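You operate a simulated robot arm through the tools that you are given. There is no shell and no other tool.

You are at the controls of a simulated robot arm. One attempt, no reset.

JOB
True the test shaft till the dial arm reads TRUE.
Fine: arm on the shaft, one whole turn of the wheel; truing screw on one mark for each tick shown; another whole turn; the arm stays on the shaft.

It is judged by the outcome, as a careful person would: the job done as asked, and still so three seconds after it is handed in. It fails if anything else is knocked over, pushed out of place, dropped, spilled or broken.

ROBOT AND FRAMES
A 7-joint arm with a fingered hand, fixed in place. Base frame: the origin is on the floor under the middle of its stand, x ahead of it, y to its left, z up; the work surface is at about z = 86.2. Lengths are in cm, angles in degrees, forces in N, time in s.
It reaches about 108.5 cm from its shoulder. Its first joint turns from -166.0 to 166.0 degrees. Payload 3.7 kg.
The TCP is the grasp point between the finger pads, 2.5 cm short of the fingertips. In the tool frame z runs along the fingers and y along their closing line. The gripper opens to 8.8 cm; its body begins 2.9 cm behind the TCP. The gripper is a hand of 5 fingers: y runs from the thumb to the fingers, the wrist lies at [-1.3, -10.6, -17.4] in the tool frame, and closing takes about 1.5 s.
Orientation is that of the tool frame in the base frame, as a unit quaternion [w, x, y, z]. With the fingers straight down and the wrist toward the robot, the tool's x, y and z point along [0, 1, 0], [1, 0, 0] and [0, 0, -1] of the base frame.

CONTROLS
- The arm moves only by the tool apply_moves. Its argument "plan" is a list of rows, each a list of 3 entries, a list of its own where there are three numbers: the shift along the tool's x, y, z in cm, then the turn, a rotation vector about the tool's x, y, z in degrees, then the finger opening in cm, from 0 to 8.8. In form: [[[x, y, z], [ax, ay, az], jaw], ...]. A call has 1 to 20 rows; each row is the pose to reach, as a shift and turn from the pose commanded when the call began, along the tool's axes at that moment. Rows are played at 5 a second. More than 5 cm and 8.6 degrees between two rows, or a gripper value outside its range, and nothing of the call is played. Where a pose cannot be reached the arm comes as near as it can. A force on the tool above 40 N (or 10 N above the force at the start of the call, whichever is more), or a blocked arm, ends the call early, and 0.2 s more pass. Each finger travels about 10.8 cm/s and halts on what it meets, pressing with about 30 N; the grip force reading is that of the motor and also rises with nothing between the fingers. The clock runs only during rows and for 0.2 s after the last one: add rows that repeat a pose to give the fingers time. The reply holds the time, the measured pose of the TCP, the force on the tool along the base axes, the opening and the grip force, in the units named above and with some noise, with the torque about the TCP (base axes, N m) and any sound that the robot's microphone picked up.
- Cameras (640 x 400 px; columns grow to the right, rows downward): "scene" is fixed at [39.88, 64.83, 150.83]; the picture's right is [-0.87, -0.49, 0.00], its down [-0.35, 0.61, -0.71] and it looks along [0.35, -0.62, -0.70] (base axes); focal length 224 px, centre (320, 200). "wrist" rides on the gripper at [5.9, -7.9, -10.5] in the tool frame; the picture's right is [-0.73, 0.32, -0.61], its down [-0.62, -0.68, 0.38] and it looks along [-0.29, 0.66, 0.70] (tool axes); focal length 234 px, centre (320, 200). There is no depth. A picture from a camera that has moved, and an enlarged one, comes with that camera's place and axes in the base frame and with its lens.
- snapshot(camera): a new picture of that camera. The clock stands still meanwhile.
- hand_shape(shape): the hand has 5 fingers and takes this shape, open, in about a second: jaw (thumb against the fingers, like two jaws); tri (thumb and two fingers); tip (a fingertip pinch); poke (one finger out to press); point (the index stretched); flat (the hand flat); cup (the hand cupped); fist (a fist). The gripper value then closes the fingers along that shape, each until it touches; the sizes above hold for jaw. It gives what a move gives, with no picture.
- zoom(camera, box): a new picture of the part [left, top, right, bottom] of that camera's present view, enlarged. The clock stands still meanwhile.
- sign_off(): hands the job in; it is judged then, once.

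Places have to be worked out from the pictures, the camera data and where the tool is seen. Open the gripper and draw the arm clear of the work before you hand the job in, unless the task says otherwise.

The tools are called after "Call:" as a command line: name --argument value ..., lists and objects as JSON in quotes. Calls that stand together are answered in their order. apply_moves: Moves the arm, as the interface text tells. Its arguments: {"type":"object","properties":{"plan":{"type":"array"}},"required":["plan"]} The other tools are called the same way: hand_shape (shape) gives the hand a shape; snapshot (camera) takes a picture; zoom (camera, box) takes an enlarged picture of a part of a camera's view; sign_off () hands the job in.

At the start:

```text
t: 0.0
eef_pos: [61.15, 6.88, 129.4]
ee_rot: [0.0, 0.708, 0.707, 0.001]
wrist_force: [0.4, 0.5, -0.8]
torque: [-0.01, 0.02, 0.02]
grip_width: 8.76
grip_force: 0.0
shape: jaw
```

scene: 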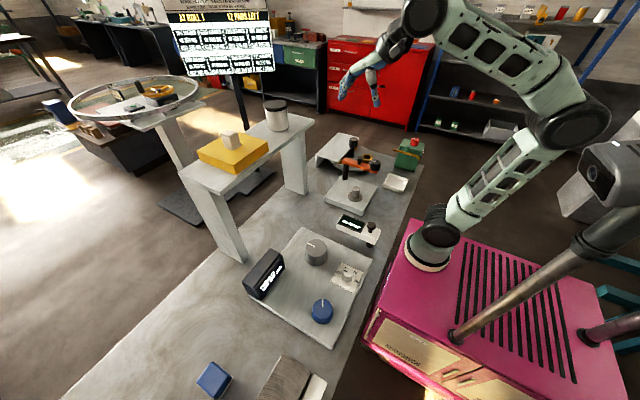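
wrist: 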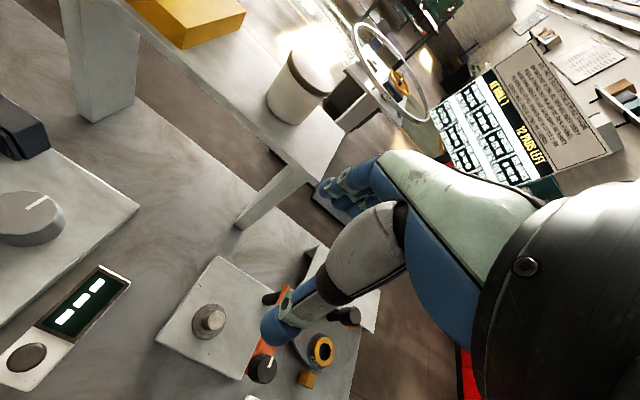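

I'll look closely at the bench before moving anything. The test shaft, wheel, dial arm and truing screw still have to be identified.

Call:
zoom --camera "scene" --box '[300, 120, 440, 210]'

Call:
zoom --camera "scene" --box '[230, 200, 400, 350]'

Call:
zoom --camera "scene" --box '[160, 0, 290, 80]'

Call:
zoom --camera "wrist" --box '[140, 240, 400, 400]'

```text
4.44 times, centred on (370, 165) of scene
camera zoom: at [39.88, 64.83, 150.83], right [-0.87, -0.49, 0.0], down [-0.35, 0.61, -0.71], along [0.35, -0.62, -0.7], focal length 997 px, centre (98, 356)
```

zoom: 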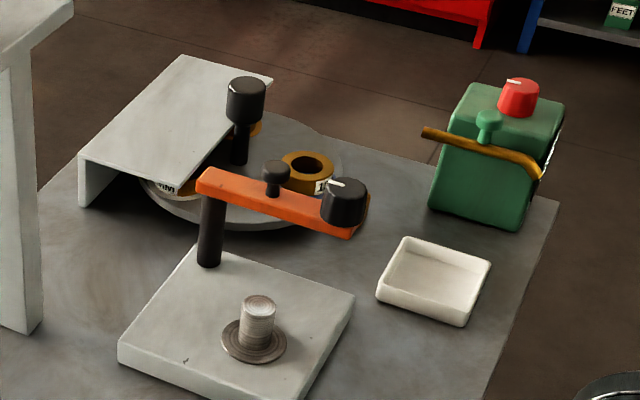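

```text
2.67 times, centred on (315, 275) of scene
camera zoom: at [39.88, 64.83, 150.83], right [-0.87, -0.49, 0.0], down [-0.35, 0.61, -0.71], along [0.35, -0.62, -0.7], focal length 598 px, centre (333, 0)
```

zoom: 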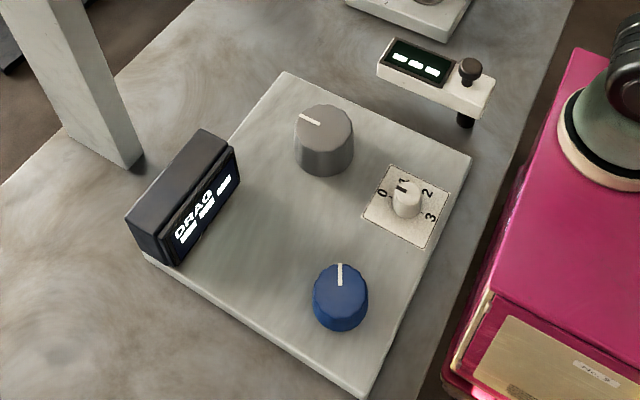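

```text
4.92 times, centred on (225, 40) of scene
camera zoom: at [39.88, 64.83, 150.83], right [-0.87, -0.49, 0.0], down [-0.35, 0.61, -0.71], along [0.35, -0.62, -0.7], focal length 1104 px, centre (788, 988)
```

zoom: 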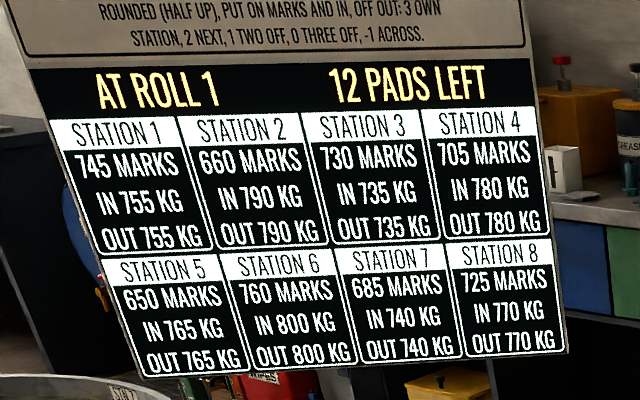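

```text
2.46 times, centred on (270, 320) of wrist
camera zoom: at [53.27, 12.73, 139.96], right [0.32, -0.73, 0.61], down [-0.68, -0.62, -0.38], along [0.66, -0.29, -0.7], focal length 576 px, centre (443, -95)
```

zoom: 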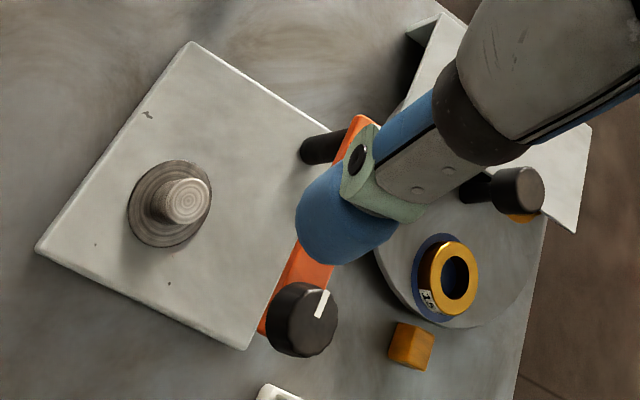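

The scene has many devices, so I'll zoom in on the rest of it and on the dial-like parts.

Call:
zoom --camera "scene" --box '[325, 200, 395, 250]'

Call:
zoom --camera "scene" --box '[180, 330, 340, 400]'

Call:
zoom --camera "scene" --box '[60, 60, 220, 160]'

Call:
zoom --camera "scene" --box '[180, 80, 310, 180]'

Call:
zoom --camera "wrist" --box '[420, 0, 640, 180]'

Call:
zoom --camera "wrist" --box '[0, 150, 200, 400]'

```text
8.00 times, centred on (360, 225) of scene
camera zoom: at [39.88, 64.83, 150.83], right [-0.87, -0.49, 0.0], down [-0.35, 0.61, -0.71], along [0.35, -0.62, -0.7], focal length 1795 px, centre (0, 0)
```

zoom: 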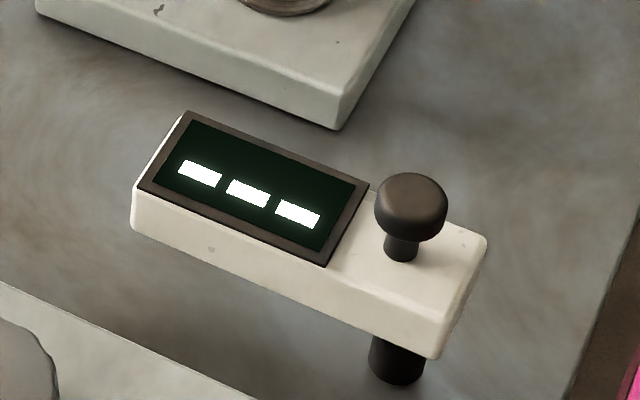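

```text
4.00 times, centred on (260, 365) of scene
camera zoom: at [39.88, 64.83, 150.83], right [-0.87, -0.49, 0.0], down [-0.35, 0.61, -0.71], along [0.35, -0.62, -0.7], focal length 897 px, centre (560, -460)
```

zoom: 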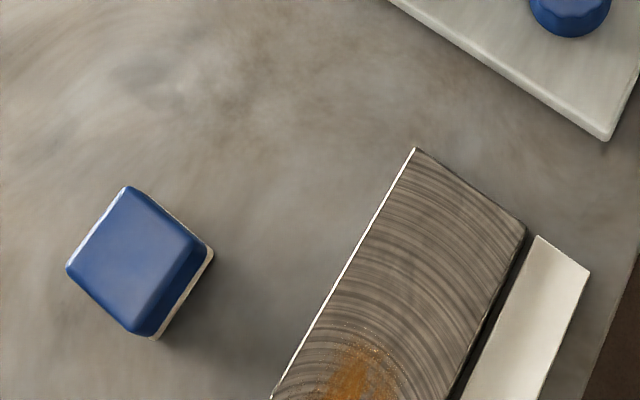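

```text
4.00 times, centred on (140, 110) of scene
camera zoom: at [39.88, 64.83, 150.83], right [-0.87, -0.49, 0.0], down [-0.35, 0.61, -0.71], along [0.35, -0.62, -0.7], focal length 897 px, centre (1040, 560)
```

zoom: 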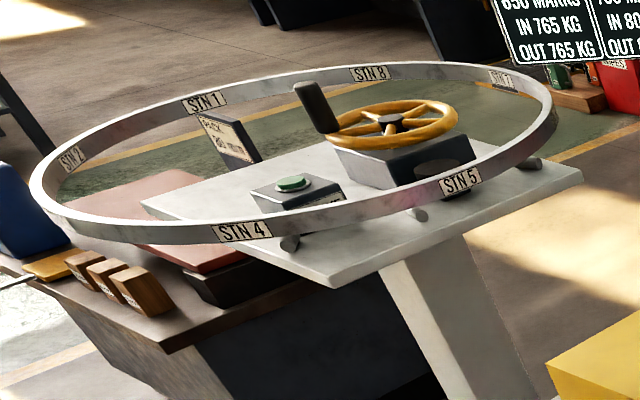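

```text
4.00 times, centred on (245, 130) of scene
camera zoom: at [39.88, 64.83, 150.83], right [-0.87, -0.49, 0.0], down [-0.35, 0.61, -0.71], along [0.35, -0.62, -0.7], focal length 897 px, centre (620, 480)
```

zoom: 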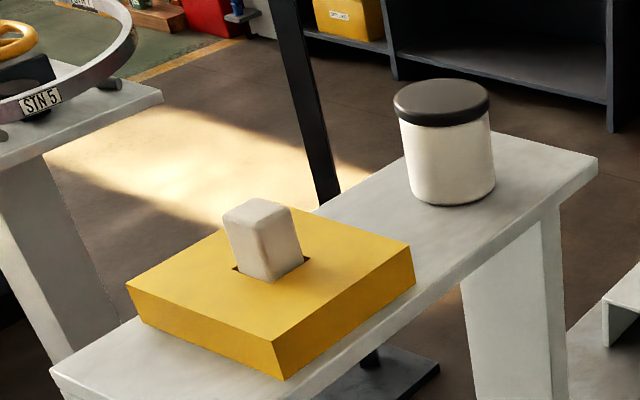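

```text
2.22 times, centred on (530, 90) of wrist
camera zoom: at [53.27, 12.73, 139.96], right [0.32, -0.73, 0.61], down [-0.68, -0.62, -0.38], along [0.66, -0.29, -0.7], focal length 520 px, centre (-147, 444)
```

zoom: 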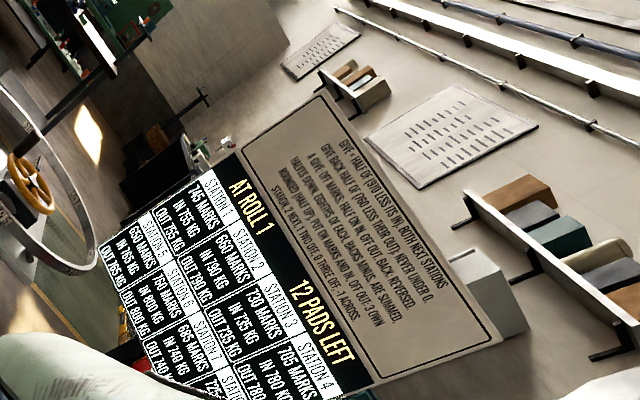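

```text
1.60 times, centred on (100, 275) of wrist
camera zoom: at [53.27, 12.73, 139.96], right [0.32, -0.73, 0.61], down [-0.68, -0.62, -0.38], along [0.66, -0.29, -0.7], focal length 375 px, centre (672, 80)
```

zoom: 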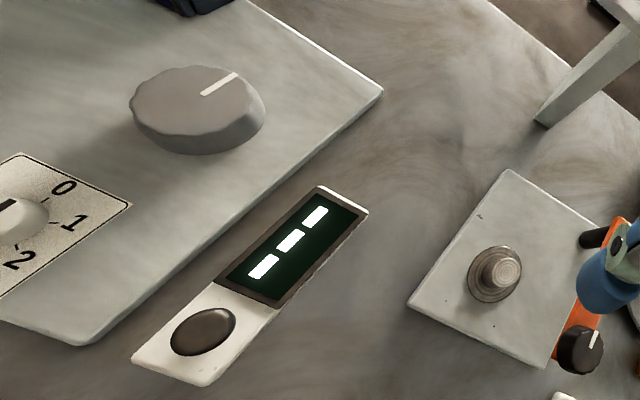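

The white arm with the "- - -" display looks like the dial arm, on a post near (46, 19). There is a stub on a slab near (61, -2), and a panel with a grey knob, a blue knob, a 0-3 selector and a DRAG display. I'll move the hand high and back so the wrist camera can see the slab and the orange arm.

Call:
apply_moves --plan '[[[-3.2, -2.8, 0], [0, 0, 0], 8.8], [[-6.4, -5.6, 0], [0, 0, 0], 8.8], [[-9.6, -8.4, 0], [0, 0, 0], 8.8], [[-12.8, -11.2, 0], [0, 0, 0], 8.8], [[-16, -14, 0], [0, 0, 0], 8.8], [[-19, -17, 0], [0, 0, 0], 8.8], [[-19, -17, 0], [0, 0, 0], 8.8]]'

Call:
snapshot --camera "wrist"

Call:
snapshot --camera "scene"

```text
t: 1.6
eef_pos: [44.21, -12.02, 129.13]
ee_rot: [0.0, 0.706, 0.708, 0.0]
wrist_force: [-0.2, 0.1, 0.4]
torque: [0.04, -0.01, -0.02]
grip_width: 8.77
grip_force: 0.0
shape: jaw
```

```text
taken
camera wrist: at [36.27, -6.24, 139.85], right [0.32, -0.73, 0.61], down [-0.68, -0.62, -0.38], along [0.66, -0.29, -0.7], focal length 234 px, centre (320, 200)
```

wrist: 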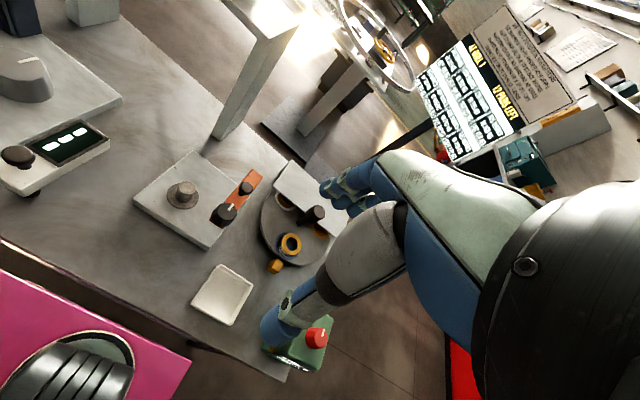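

```text
taken
```

scene: 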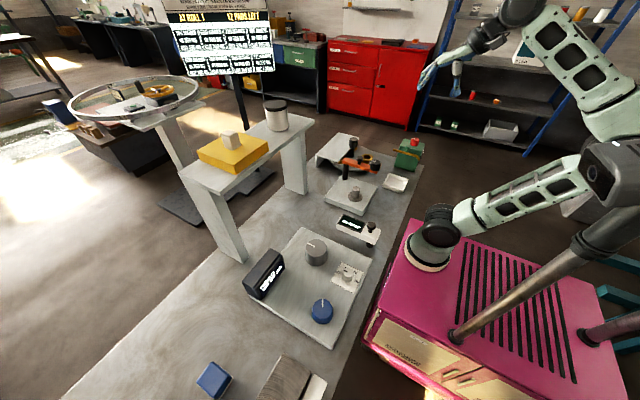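

Call:
zoom --camera "wrist" --box '[130, 130, 370, 330]'

Call:
zoom --camera "wrist" --box '[0, 20, 140, 220]'

Call:
zoom --camera "wrist" --box '[240, 280, 360, 400]'

```text
2.00 times, centred on (250, 230) of wrist
camera zoom: at [36.27, -6.24, 139.85], right [0.32, -0.73, 0.61], down [-0.68, -0.62, -0.38], along [0.66, -0.29, -0.7], focal length 468 px, centre (460, 140)
```

zoom: 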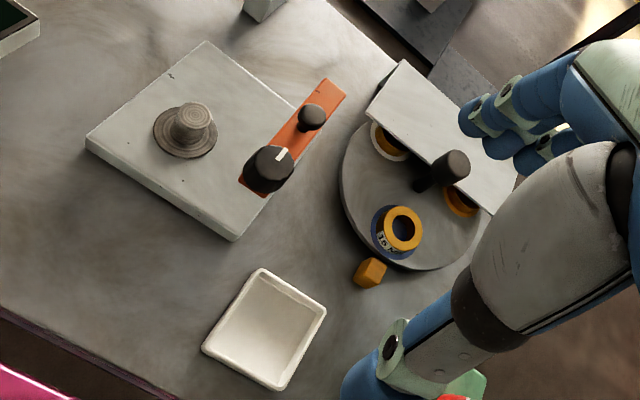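

```text
2.00 times, centred on (70, 120) of wrist
camera zoom: at [36.27, -6.24, 139.85], right [0.32, -0.73, 0.61], down [-0.68, -0.62, -0.38], along [0.66, -0.29, -0.7], focal length 468 px, centre (820, 360)
```

zoom: 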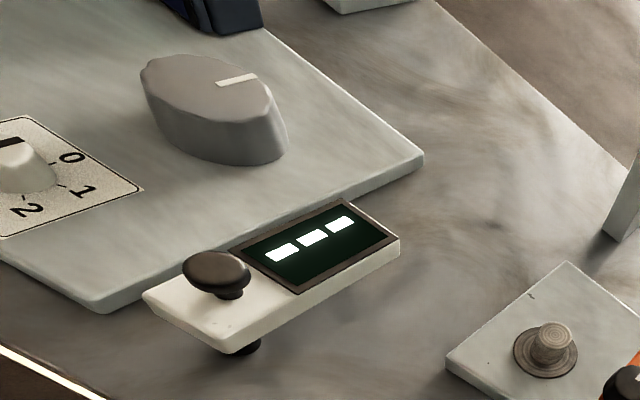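

```text
3.33 times, centred on (300, 340) of wrist
camera zoom: at [36.27, -6.24, 139.85], right [0.32, -0.73, 0.61], down [-0.68, -0.62, -0.38], along [0.66, -0.29, -0.7], focal length 781 px, centre (387, -267)
```

zoom: 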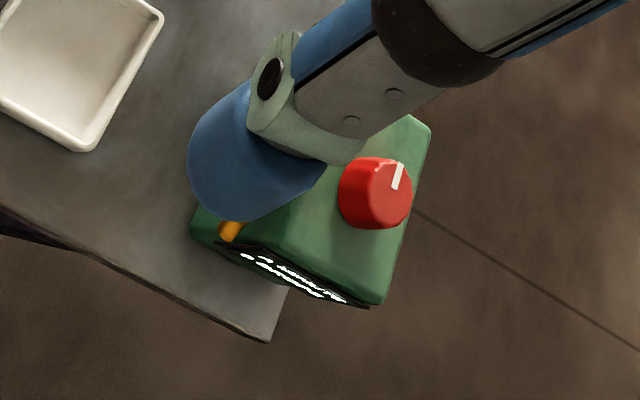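

The orange arm sits beside the slab with the stub, and the panel device has the wheel-like knob. I'll lower the hand for a closer look at the slab, orange arm and green box before deciding what belongs to this job.

Call:
apply_moves --plan '[[[0, 2.5, 4.2], [0, 0, 0], 8.8], [[0, 5, 8.4], [0, 0, 0], 8.8], [[-1, 7.5, 12.6], [0, 0, 0], 8.8], [[-1, 10, 17], [0, 0, 0], 8.8], [[-1, 10, 17], [0, 0, 0], 8.8]]'

Call:
snapshot --camera "wrist"

Call:
zoom --camera "wrist" --box '[100, 120, 340, 320]'

```text
refused: row 4 steps farther than a row can; nothing moved
```

```text
taken
camera wrist: at [36.27, -6.24, 139.85], right [0.32, -0.73, 0.61], down [-0.68, -0.62, -0.38], along [0.66, -0.29, -0.7], focal length 234 px, centre (320, 200)
```

wrist: 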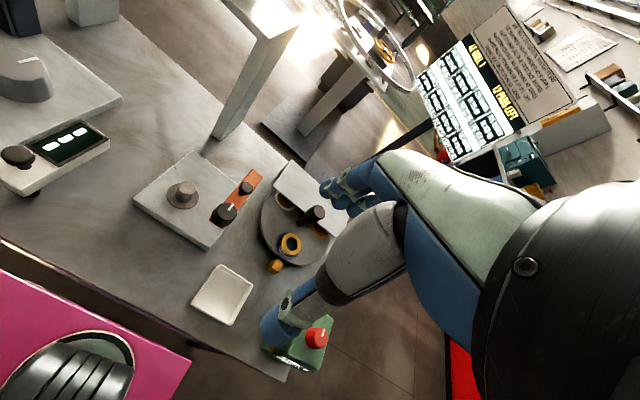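

```text
2.00 times, centred on (220, 220) of wrist
camera zoom: at [36.27, -6.24, 139.85], right [0.32, -0.73, 0.61], down [-0.68, -0.62, -0.38], along [0.66, -0.29, -0.7], focal length 468 px, centre (520, 160)
```

zoom: 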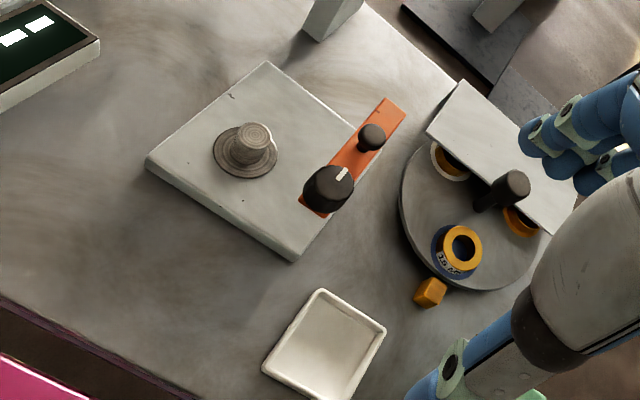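

The last row was slightly too long, so the call was refused. I'll repeat the descent in smaller steps.

Call:
apply_moves --plan '[[[0, 2, 3.4], [0, 0, 0], 8.8], [[0, 4, 6.8], [0, 0, 0], 8.8], [[-0.5, 6, 10.2], [0, 0, 0], 8.8], [[-1, 8, 13.6], [0, 0, 0], 8.8], [[-1, 10, 17], [0, 0, 0], 8.8], [[-1, 10, 17], [0, 0, 0], 8.8]]'

Call:
snapshot --camera "wrist"

Call:
zoom --camera "wrist" --box '[100, 120, 340, 320]'

```text
t: 3.0
eef_pos: [54.16, -13.05, 112.18]
ee_rot: [0.0, 0.707, 0.707, -0.001]
wrist_force: [0.2, -1.0, 0.4]
torque: [-0.04, 0.03, 0.02]
grip_width: 8.8
grip_force: 0.0
shape: jaw
```

```text
taken
camera wrist: at [46.28, -7.36, 122.74], right [0.32, -0.73, 0.61], down [-0.68, -0.62, -0.38], along [0.66, -0.29, -0.7], focal length 234 px, centre (320, 200)
```

wrist: 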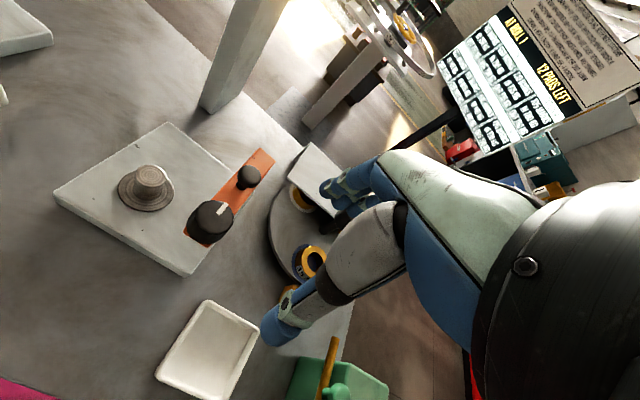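

```text
2.00 times, centred on (220, 220) of wrist
camera zoom: at [46.28, -7.36, 122.74], right [0.32, -0.73, 0.61], down [-0.68, -0.62, -0.38], along [0.66, -0.29, -0.7], focal length 468 px, centre (520, 160)
```

zoom: 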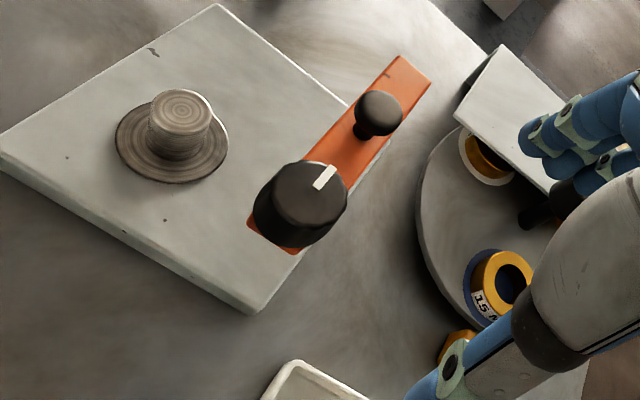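

I'll zoom further into the stub, the orange arm's knobs and the green box.

Call:
zoom --camera "wrist" --box '[110, 150, 190, 220]'

Call:
zoom --camera "wrist" --box '[175, 140, 285, 260]'

Call:
zoom --camera "scene" --box '[300, 140, 400, 215]'

Call:
zoom --camera "scene" --box '[310, 255, 375, 330]'

Call:
zoom --camera "scene" --box '[240, 225, 340, 305]'

```text
5.71 times, centred on (150, 185) of wrist
camera zoom: at [46.28, -7.36, 122.74], right [0.32, -0.73, 0.61], down [-0.68, -0.62, -0.38], along [0.66, -0.29, -0.7], focal length 1338 px, centre (1291, 286)
```

zoom: 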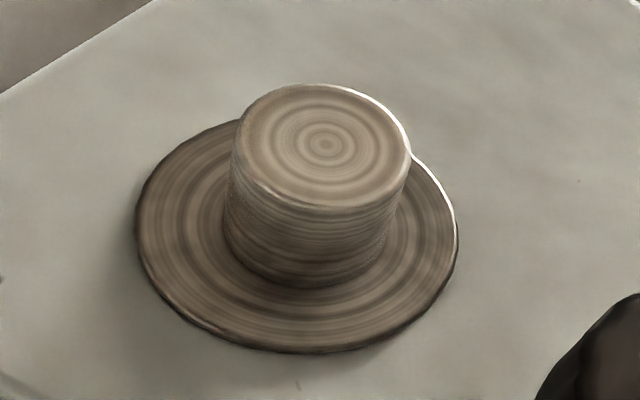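

```text
3.33 times, centred on (230, 200) of wrist
camera zoom: at [46.28, -7.36, 122.74], right [0.32, -0.73, 0.61], down [-0.68, -0.62, -0.38], along [0.66, -0.29, -0.7], focal length 781 px, centre (620, 200)
```

zoom: 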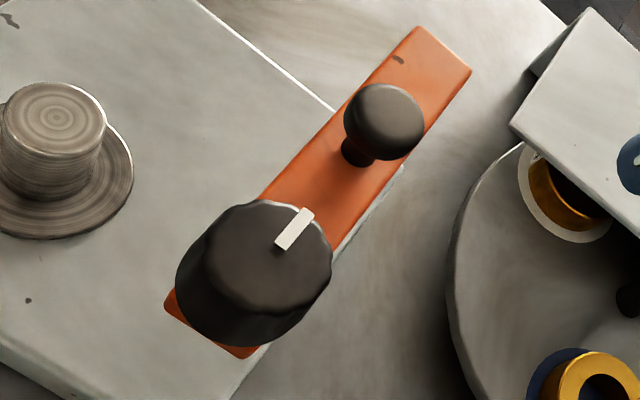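

```text
5.33 times, centred on (350, 178) of scene
camera zoom: at [39.88, 64.83, 150.83], right [-0.87, -0.49, 0.0], down [-0.35, 0.61, -0.71], along [0.35, -0.62, -0.7], focal length 1197 px, centre (160, 320)
```

zoom: 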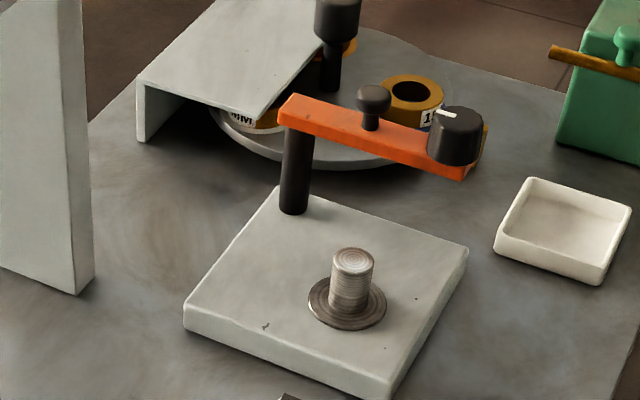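

```text
5.33 times, centred on (342, 292) of scene
camera zoom: at [39.88, 64.83, 150.83], right [-0.87, -0.49, 0.0], down [-0.35, 0.61, -0.71], along [0.35, -0.62, -0.7], focal length 1197 px, centre (200, -293)
```

zoom: 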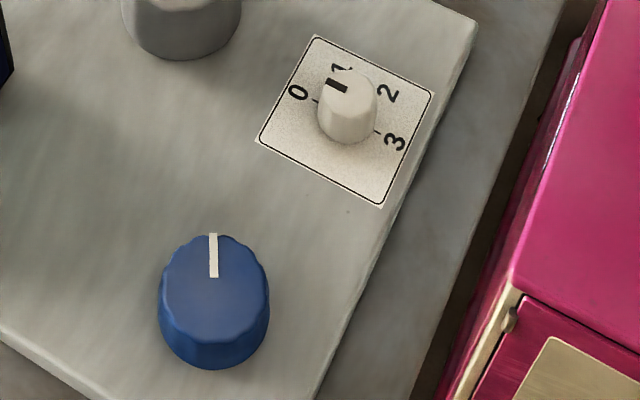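

```text
5.00 times, centred on (290, 265) of scene
camera zoom: at [39.88, 64.83, 150.83], right [-0.87, -0.49, 0.0], down [-0.35, 0.61, -0.71], along [0.35, -0.62, -0.7], focal length 1122 px, centre (470, -125)
```

zoom: 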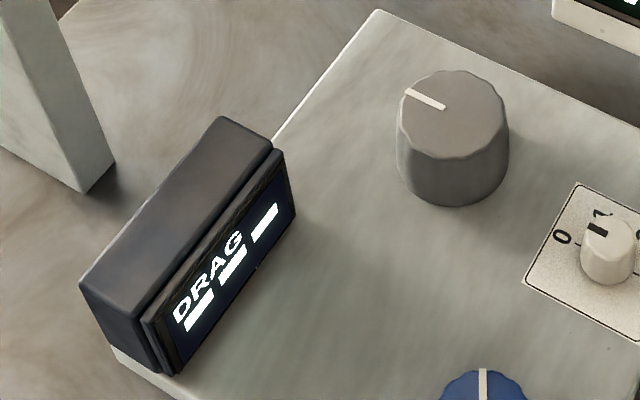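

The stub is at about (59.8, 0.9, top 93), and the orange arm's end knob lies on the same radius about its post, so that arm could swing over the stub. Next I'll read the green box's screen, which may say which device is which.

Call:
apply_moves --plan '[[[-3, -2.7, -0.5], [0, 0, 0], 8.8], [[-6, -5.4, -1], [0, 0, 0], 8.8], [[-9, -8.1, -1.5], [0, 0, 0], 8.8], [[-12, -10.8, -2], [0, 0, 0], 8.8], [[-15, -13.5, -2.5], [0, 0, 0], 8.8], [[-18, -16, -3], [0, 0, 0], 8.8], [[-18, -16, -3], [0, 0, 0], 8.8]]'

Call:
snapshot --camera "wrist"

Call:
zoom --camera "wrist" --box '[100, 120, 340, 320]'

```text
t: 4.6
eef_pos: [38.16, -30.94, 115.4]
ee_rot: [-0.001, 0.707, 0.707, 0.0]
wrist_force: [1.0, 0.1, -0.6]
torque: [-0.01, 0.03, 0.02]
grip_width: 8.77
grip_force: 0.0
shape: jaw
```

```text
taken
camera wrist: at [30.19, -25.27, 125.85], right [0.32, -0.73, 0.61], down [-0.68, -0.62, -0.38], along [0.66, -0.29, -0.7], focal length 234 px, centre (320, 200)
```

wrist: 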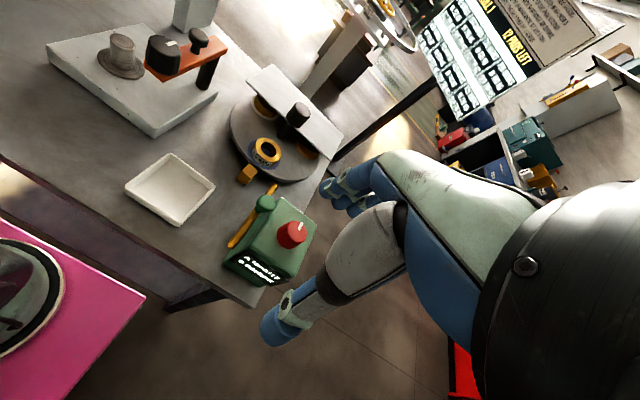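

```text
2.00 times, centred on (220, 220) of wrist
camera zoom: at [30.19, -25.27, 125.85], right [0.32, -0.73, 0.61], down [-0.68, -0.62, -0.38], along [0.66, -0.29, -0.7], focal length 468 px, centre (520, 160)
```

zoom: 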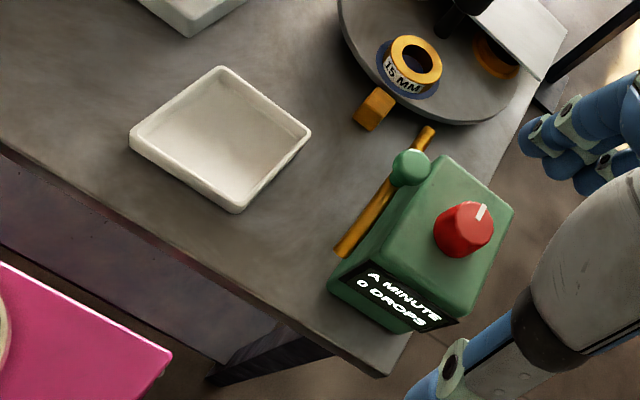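

The green box reads "A MINUTE 0 DROPS", so it is an oil drip and not part of this job. I'll zoom on the slab from this low angle to see under the orange arm.

Call:
zoom --camera "wrist" --box '[40, 0, 240, 140]'

Call:
zoom --camera "wrist" --box '[220, 60, 350, 200]'

```text
2.86 times, centred on (140, 70) of wrist
camera zoom: at [30.19, -25.27, 125.85], right [0.32, -0.73, 0.61], down [-0.68, -0.62, -0.38], along [0.66, -0.29, -0.7], focal length 669 px, centre (834, 571)
```

zoom: 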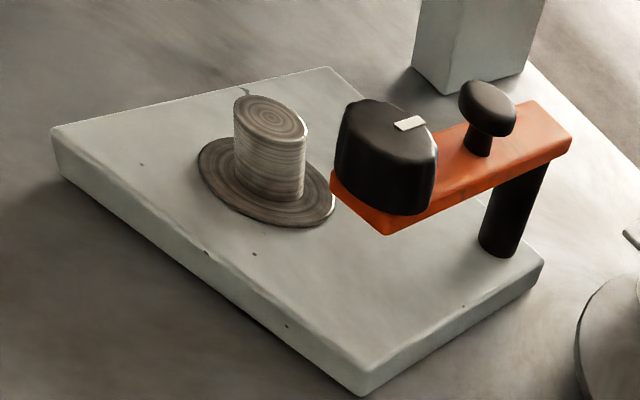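

```text
2.86 times, centred on (285, 130) of wrist
camera zoom: at [30.19, -25.27, 125.85], right [0.32, -0.73, 0.61], down [-0.68, -0.62, -0.38], along [0.66, -0.29, -0.7], focal length 669 px, centre (420, 400)
```

zoom: 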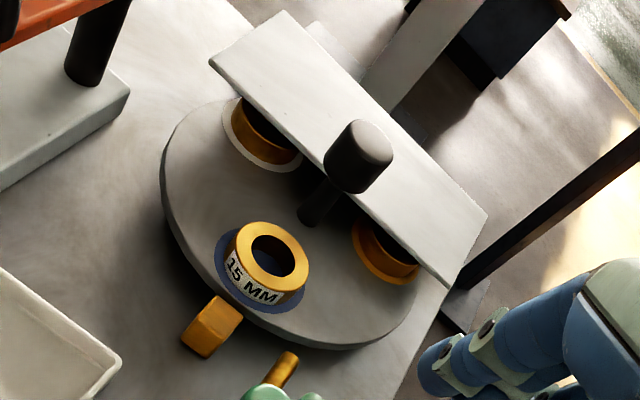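

The slab and orange arm look like a separate press station, while the white arm is the only arm with a readout. I'll bring the camera in close to the white dial arm to see its post, knob and underside.

Call:
apply_moves --plan '[[[4.5, 1, 0], [0, 0, 0], 8.8], [[9, 2, 0], [0, 0, 0], 8.8], [[13.5, 3, 0], [0, 0, 0], 8.8], [[18, 4, 0], [0, 0, 0], 8.8], [[22.5, 5, 0], [0, 0, 0], 8.8], [[27, 6, 0], [0, 0, 0], 8.8], [[31.5, 7, 0], [0, 0, 0], 8.8], [[36, 8, 0], [0, 0, 0], 8.8], [[40.5, 9, 0], [0, 0, 0], 8.8], [[40.5, 9, 4], [0, 0, 0], 8.8], [[40.5, 9, 8], [0, 0, 0], 8.8], [[40.5, 9, 11], [0, 0, 0], 8.8], [[40.5, 9, 11], [0, 0, 0], 8.8]]'

Call:
snapshot --camera "wrist"

Call:
zoom --camera "wrist" --box '[60, 60, 320, 320]'

```text
t: 7.4
eef_pos: [47.24, 9.31, 104.36]
ee_rot: [0.0, 0.707, 0.708, 0.001]
wrist_force: [0.2, -0.6, 0.9]
torque: [0.01, 0.02, -0.01]
grip_width: 8.75
grip_force: 0.1
shape: jaw
```

```text
taken
camera wrist: at [39.32, 15.16, 114.93], right [0.32, -0.73, 0.61], down [-0.68, -0.62, -0.38], along [0.66, -0.29, -0.7], focal length 234 px, centre (320, 200)
```

wrist: 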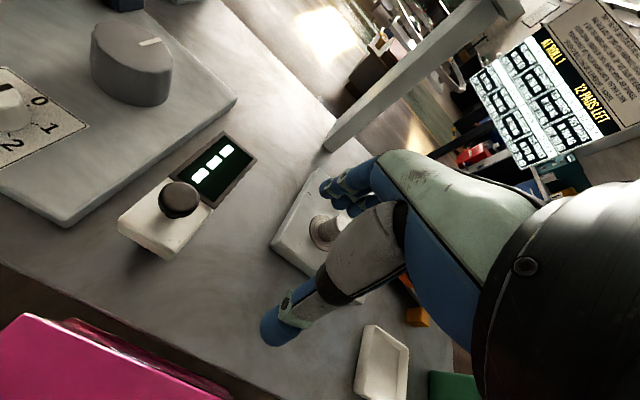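

```text
1.54 times, centred on (190, 190) of wrist
camera zoom: at [39.32, 15.16, 114.93], right [0.32, -0.73, 0.61], down [-0.68, -0.62, -0.38], along [0.66, -0.29, -0.7], focal length 360 px, centre (520, 215)
```

zoom: 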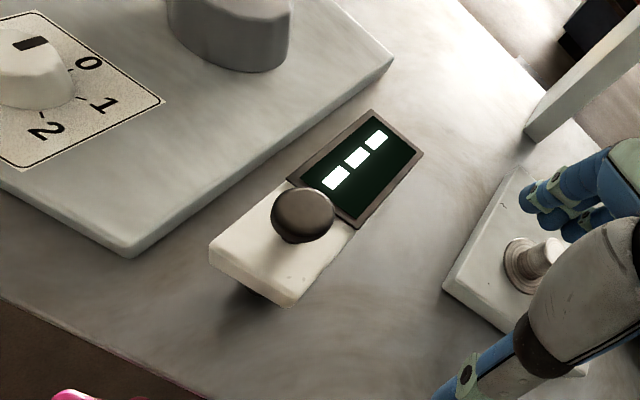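

I want a lower, flatter view under the white arm, so I'll pitch the hand 30° up. It stays clear of the arm, on the y≈6 side.

Call:
apply_moves --plan '[[[-0.8, -0.3, 1], [-7.5, 0, 0], 8.8], [[-1.6, -0.6, 2.5], [-15, 0, 0], 8.8], [[-2.4, -0.9, 4], [-22.5, 0, 0], 8.8], [[-3.3, -1.2, 6.4], [-30, 0, 0], 8.8], [[-3.3, -1.2, 6.4], [-30, 0, 0], 8.8]]'

Call:
snapshot --camera "wrist"

Call:
zoom --camera "wrist" --box '[40, 90, 260, 270]'

```text
t: 8.6
eef_pos: [46.58, 8.26, 102.73]
ee_rot: [0.183, 0.683, 0.683, 0.183]
wrist_force: [0.5, 0.5, 0.4]
torque: [-0.01, 0.01, -0.02]
grip_width: 8.77
grip_force: 0.1
shape: jaw
out of reach, approached as far as the arm can: row 3, 4, 5
```

```text
taken
camera wrist: at [34.49, 14.02, 107.85], right [-0.02, -0.73, 0.69], down [-0.4, -0.62, -0.67], along [0.92, -0.29, -0.27], focal length 234 px, centre (320, 200)
```

wrist: 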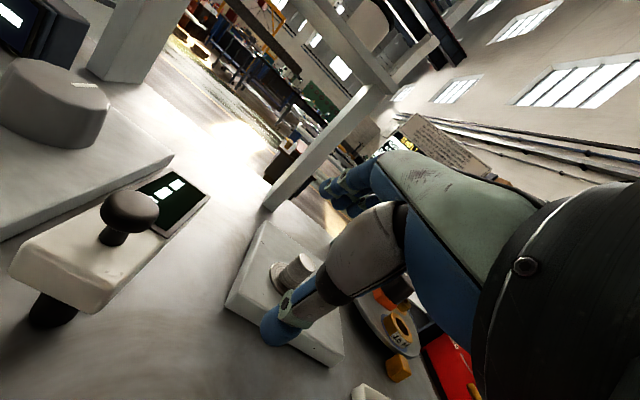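

```text
2.22 times, centred on (150, 180) of wrist
camera zoom: at [34.49, 14.02, 107.85], right [-0.02, -0.73, 0.69], down [-0.4, -0.62, -0.67], along [0.92, -0.29, -0.27], focal length 520 px, centre (698, 244)
```

zoom: 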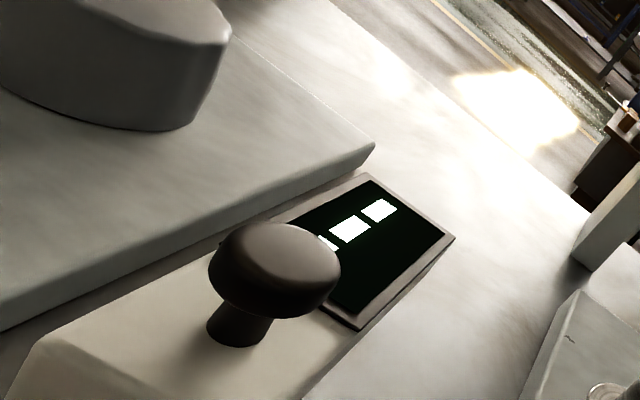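

The knob sits right above the white arm's single post, and there is no support under the display end. Next I'll raise and level the hand, then look straight at the panel's knobs.

Call:
apply_moves --plan '[[[0, 1.93, -2.35], [7.5, 0, 0], 8.8], [[0, 4.37, -5.56], [15, 0, 0], 8.8], [[2, 6.55, -8.34], [22.5, 0, 0], 8.8], [[5, 8.48, -10.69], [30, 0, 0], 8.8], [[9, 9.48, -12.42], [30, 0, 0], 8.8], [[13.5, 9.98, -13.29], [30, 0, 0], 8.8], [[18.2, 9.98, -13.29], [30, 0, 0], 8.8], [[23, 9.98, -13.29], [30, 0, 0], 8.8], [[23, 9.98, -13.29], [30, 0, 0], 8.8]]'

Call:
snapshot --camera "wrist"

Call:
zoom --camera "wrist" --box '[0, 60, 320, 320]'

```text
t: 10.6
eef_pos: [48.39, 31.26, 119.01]
ee_rot: [0.0, 0.708, 0.706, 0.0]
wrist_force: [0.3, -0.1, 0.1]
torque: [-0.03, 0.0, -0.05]
grip_width: 8.77
grip_force: 0.1
shape: jaw
```

```text
taken
camera wrist: at [40.52, 37.06, 129.62], right [0.32, -0.73, 0.61], down [-0.68, -0.62, -0.38], along [0.66, -0.29, -0.7], focal length 234 px, centre (320, 200)
```

wrist: 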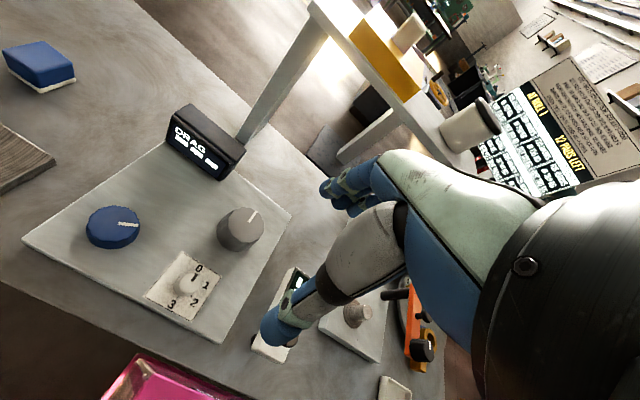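

```text
1.54 times, centred on (160, 190) of wrist
camera zoom: at [40.52, 37.06, 129.62], right [0.32, -0.73, 0.61], down [-0.68, -0.62, -0.38], along [0.66, -0.29, -0.7], focal length 360 px, centre (566, 215)
```

zoom: 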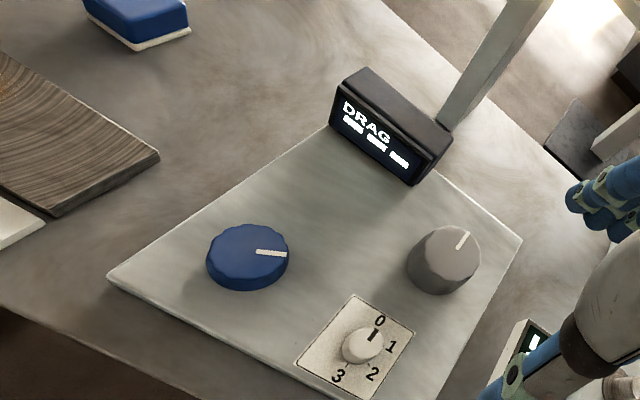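

The selector points at 0, and its marks 0-3 run clockwise seen from above. I'll zoom in to check for any marks around the grey and blue knobs.

Call:
zoom --camera "wrist" --box '[140, 235, 240, 325]'

Call:
zoom --camera "wrist" --box '[70, 190, 150, 260]'

Call:
zoom --camera "wrist" --box '[200, 190, 290, 270]'

Call:
zoom --camera "wrist" --box '[310, 270, 450, 390]'

```text
4.44 times, centred on (190, 280) of wrist
camera zoom: at [40.52, 37.06, 129.62], right [0.32, -0.73, 0.61], down [-0.68, -0.62, -0.38], along [0.66, -0.29, -0.7], focal length 1041 px, centre (898, -156)
```

zoom: 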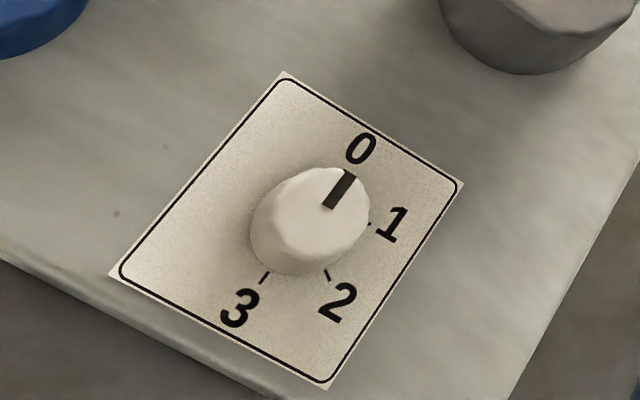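

```text
5.71 times, centred on (110, 225) of wrist
camera zoom: at [40.52, 37.06, 129.62], right [0.32, -0.73, 0.61], down [-0.68, -0.62, -0.38], along [0.66, -0.29, -0.7], focal length 1338 px, centre (1520, 57)
```

zoom: 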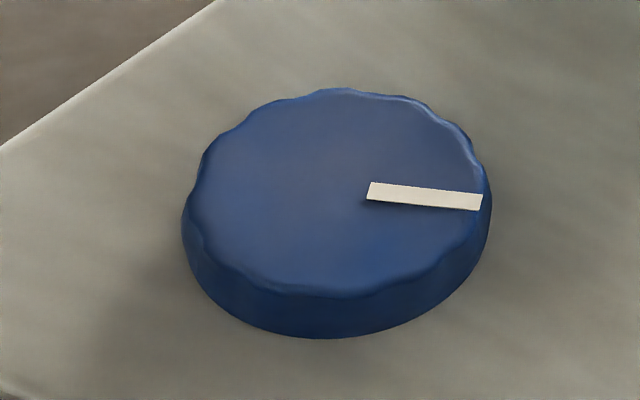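

```text
5.00 times, centred on (245, 230) of wrist
camera zoom: at [40.52, 37.06, 129.62], right [0.32, -0.73, 0.61], down [-0.68, -0.62, -0.38], along [0.66, -0.29, -0.7], focal length 1171 px, centre (695, 50)
```

zoom: 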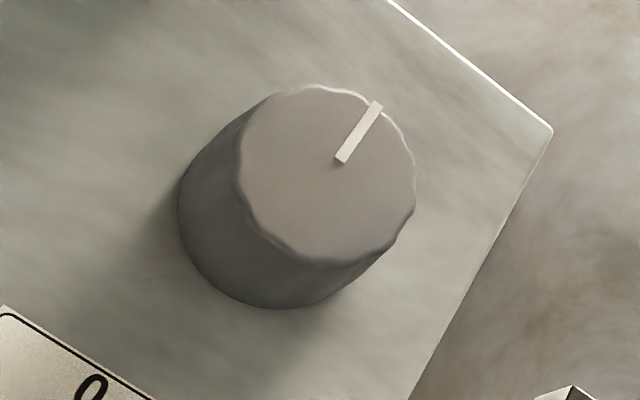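

```text
3.33 times, centred on (380, 330) of wrist
camera zoom: at [40.52, 37.06, 129.62], right [0.32, -0.73, 0.61], down [-0.68, -0.62, -0.38], along [0.66, -0.29, -0.7], focal length 781 px, centre (120, -233)
```

zoom: 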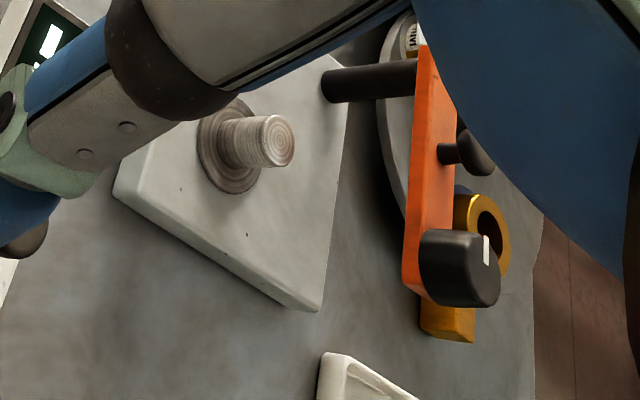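

The selector is clearly the screw with marks, now on 0, and the grey wheel and blue knob have single index lines. The dial arm has a mushroom knob to hold it by, so I'll try the three-finger shape up here in the clear and see how the hand looks.

Call:
hand_shape --shape "tri"

Call:
snapshot --camera "wrist"

Call:
snapshot --camera "scene"

```text
t: 11.5
eef_pos: [48.44, 31.22, 119.12]
ee_rot: [0.0, 0.707, 0.707, 0.0]
wrist_force: [0.0, -0.7, -0.4]
torque: [0.01, 0.03, -0.01]
grip_width: 8.77
grip_force: 0.1
shape: tri
```

```text
taken
camera wrist: at [40.51, 37.03, 129.61], right [0.32, -0.73, 0.61], down [-0.68, -0.62, -0.38], along [0.66, -0.29, -0.7], focal length 234 px, centre (320, 200)
```

wrist: 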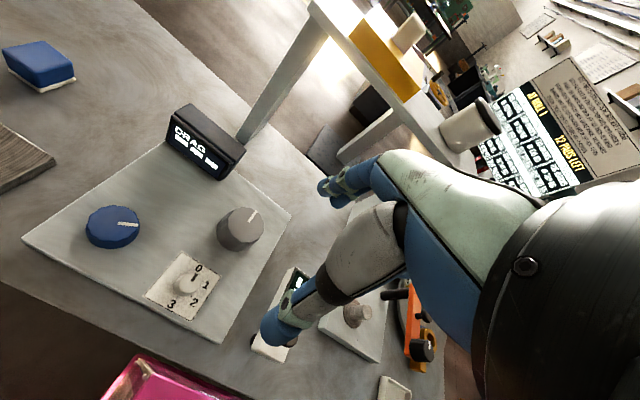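

```text
taken
```

scene: 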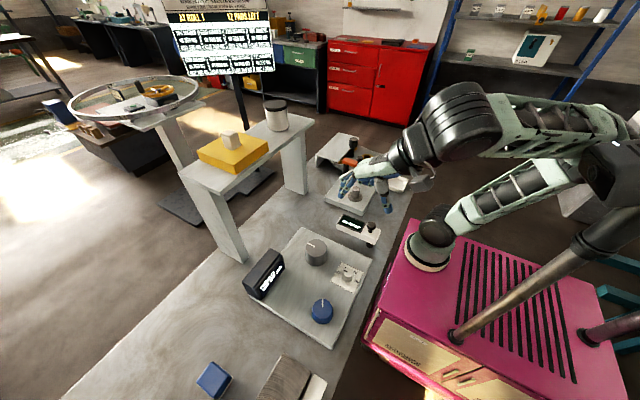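

Call:
zoom --camera "scene" --box '[320, 120, 460, 230]'

Call:
zoom --camera "wrist" --box '[240, 130, 440, 370]'

```text
3.64 times, centred on (390, 175) of scene
camera zoom: at [39.88, 64.83, 150.83], right [-0.87, -0.49, 0.0], down [-0.35, 0.61, -0.71], along [0.35, -0.62, -0.7], focal length 816 px, centre (66, 291)
```

zoom: 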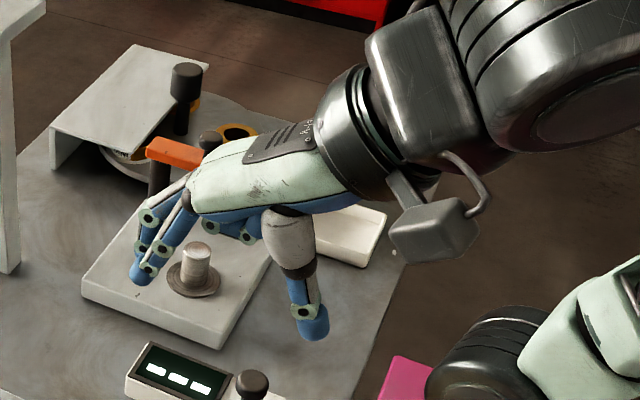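

```text
1.67 times, centred on (340, 250) of wrist
camera zoom: at [40.51, 37.03, 129.61], right [0.32, -0.73, 0.61], down [-0.68, -0.62, -0.38], along [0.66, -0.29, -0.7], focal length 390 px, centre (287, 117)
```

zoom: 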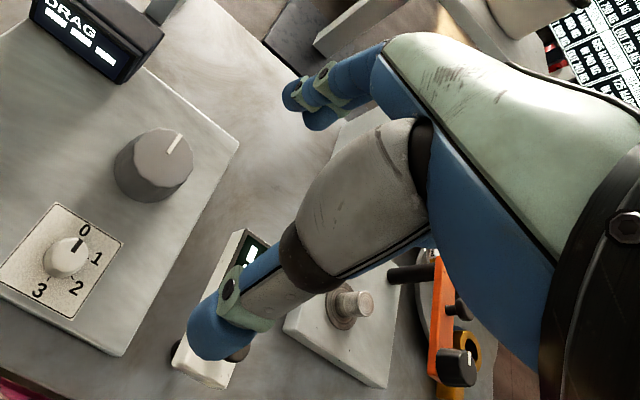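

The tri shape gives two fingers opposing the thumb. I'll turn the hand 90° so the fingers close along base y, across the white arm and clear of its display, and bring it above the mushroom knob at about (47.7, 18, 95.8).

Call:
apply_moves --plan '[[[-1.5, -0.1, 0], [0, 0, -8], 8.8], [[-3, -0.2, 0], [0, 0, -16], 8.8], [[-4.5, -0.3, 0], [0, 0, -24], 8.8], [[-6, -0.4, 0], [0, 0, -32], 8.8], [[-7.5, -0.5, 0], [0, 0, -40], 8.8], [[-9, -0.6, 0], [0, 0, -48], 8.8], [[-10.5, -0.7, 0], [0, 0, -56], 8.8], [[-12, -0.7, 0], [0, 0, -64], 8.8], [[-13.2, -0.7, 3], [0, 0, -72], 8.8], [[-13.2, -0.7, 6], [0, 0, -80], 8.8], [[-13.2, -0.7, 9], [0, 0, -88], 8.8], [[-13.2, -0.7, 13], [0, 0, -90], 8.8], [[-13.2, -0.7, 13], [0, 0, -90], 8.8]]'

Call:
snapshot --camera "wrist"

Call:
snapshot --camera "scene"

```text
t: 14.3
eef_pos: [47.5, 18.21, 106.03]
ee_rot: [0.0, -0.001, 1.0, 0.0]
wrist_force: [-0.8, -0.7, 0.2]
torque: [-0.01, -0.03, 0.01]
grip_width: 8.8
grip_force: 0.0
shape: tri
```

```text
taken
camera wrist: at [41.65, 10.14, 116.61], right [0.73, 0.32, 0.61], down [0.62, -0.68, -0.38], along [0.29, 0.66, -0.7], focal length 234 px, centre (320, 200)
```

wrist: 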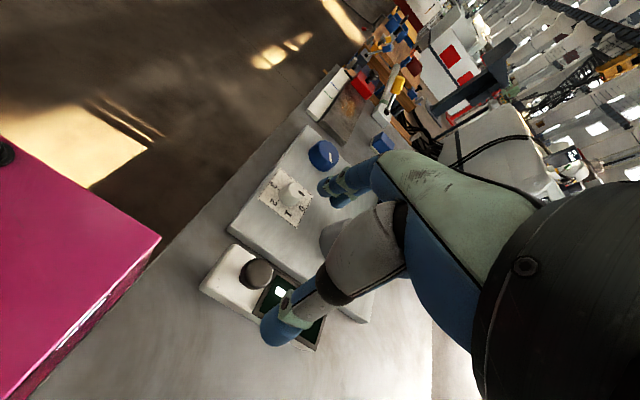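

```text
taken
```

scene: 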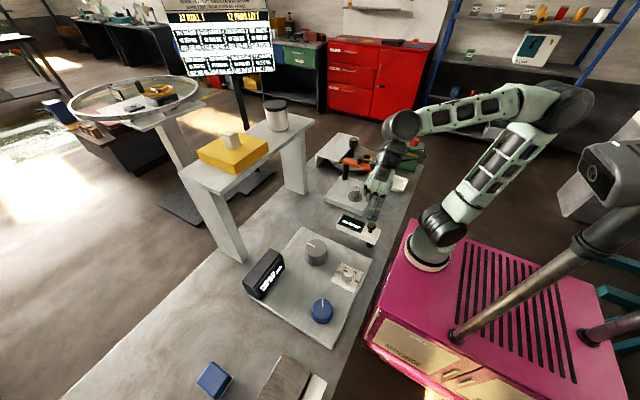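

From this view the knob top works out at (47.7, 17.9, 95.8), right under the TCP. I'll check finger clearance in the scene view before descending.

Call:
zoom --camera "scene" --box '[320, 150, 430, 250]'

```text
4.00 times, centred on (375, 200) of scene
camera zoom: at [39.88, 64.83, 150.83], right [-0.87, -0.49, 0.0], down [-0.35, 0.61, -0.71], along [0.35, -0.62, -0.7], focal length 897 px, centre (100, 200)
```

zoom: 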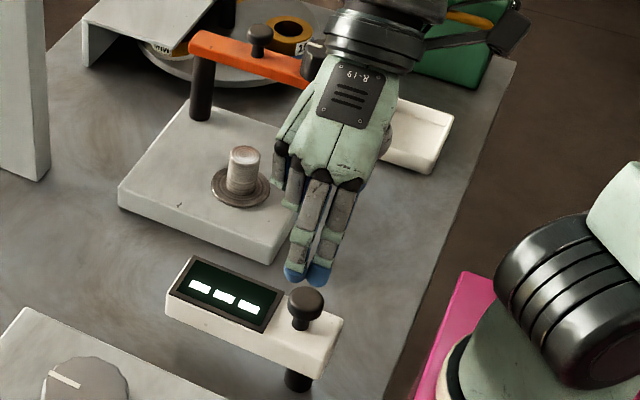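

The fingers will straddle the arm's sides. I'll descend to TCP z≈96.5, with the tips just above the arm's top face, keeping the hand open.

Call:
apply_moves --plan '[[[-0.2, -0.2, 3], [0, 0, 0], 8.8], [[-0.2, -0.2, 6], [0, 0, 0], 8.8], [[-0.2, -0.2, 8], [0, 0, 0], 8.8], [[-0.2, -0.2, 9.5], [0, 0, 0], 8.8], [[-0.2, -0.2, 9.5], [0, 0, 0], 8.8]]'

Call:
zoom --camera "scene" --box '[320, 160, 430, 260]'

Call:
zoom --camera "wrist" --box '[180, 130, 440, 370]'

```text
t: 15.5
eef_pos: [47.71, 18.02, 96.58]
ee_rot: [0.0, 0.0, 1.0, -0.001]
wrist_force: [0.8, 0.9, -0.1]
torque: [0.0, 0.04, 0.01]
grip_width: 8.77
grip_force: 0.0
shape: tri
```

```text
4.00 times, centred on (375, 210) of scene
camera zoom: at [39.88, 64.83, 150.83], right [-0.87, -0.49, 0.0], down [-0.35, 0.61, -0.71], along [0.35, -0.62, -0.7], focal length 897 px, centre (100, 160)
```

zoom: 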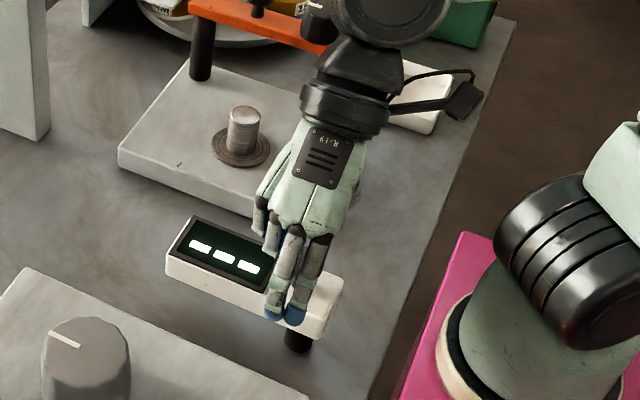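

```text
1.67 times, centred on (310, 250) of wrist
camera zoom: at [41.85, 10.0, 107.11], right [0.73, 0.32, 0.61], down [0.62, -0.68, -0.38], along [0.29, 0.66, -0.7], focal length 390 px, centre (337, 117)
```

zoom: 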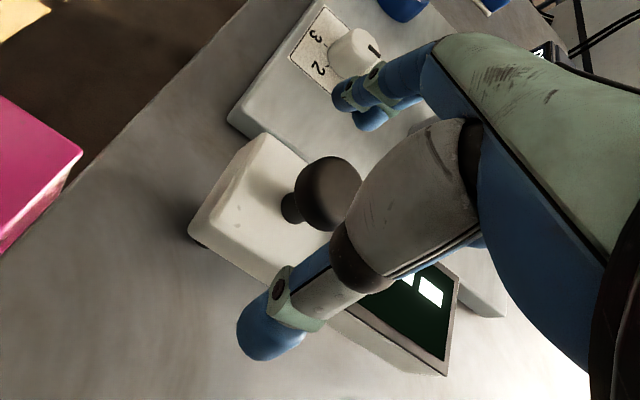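

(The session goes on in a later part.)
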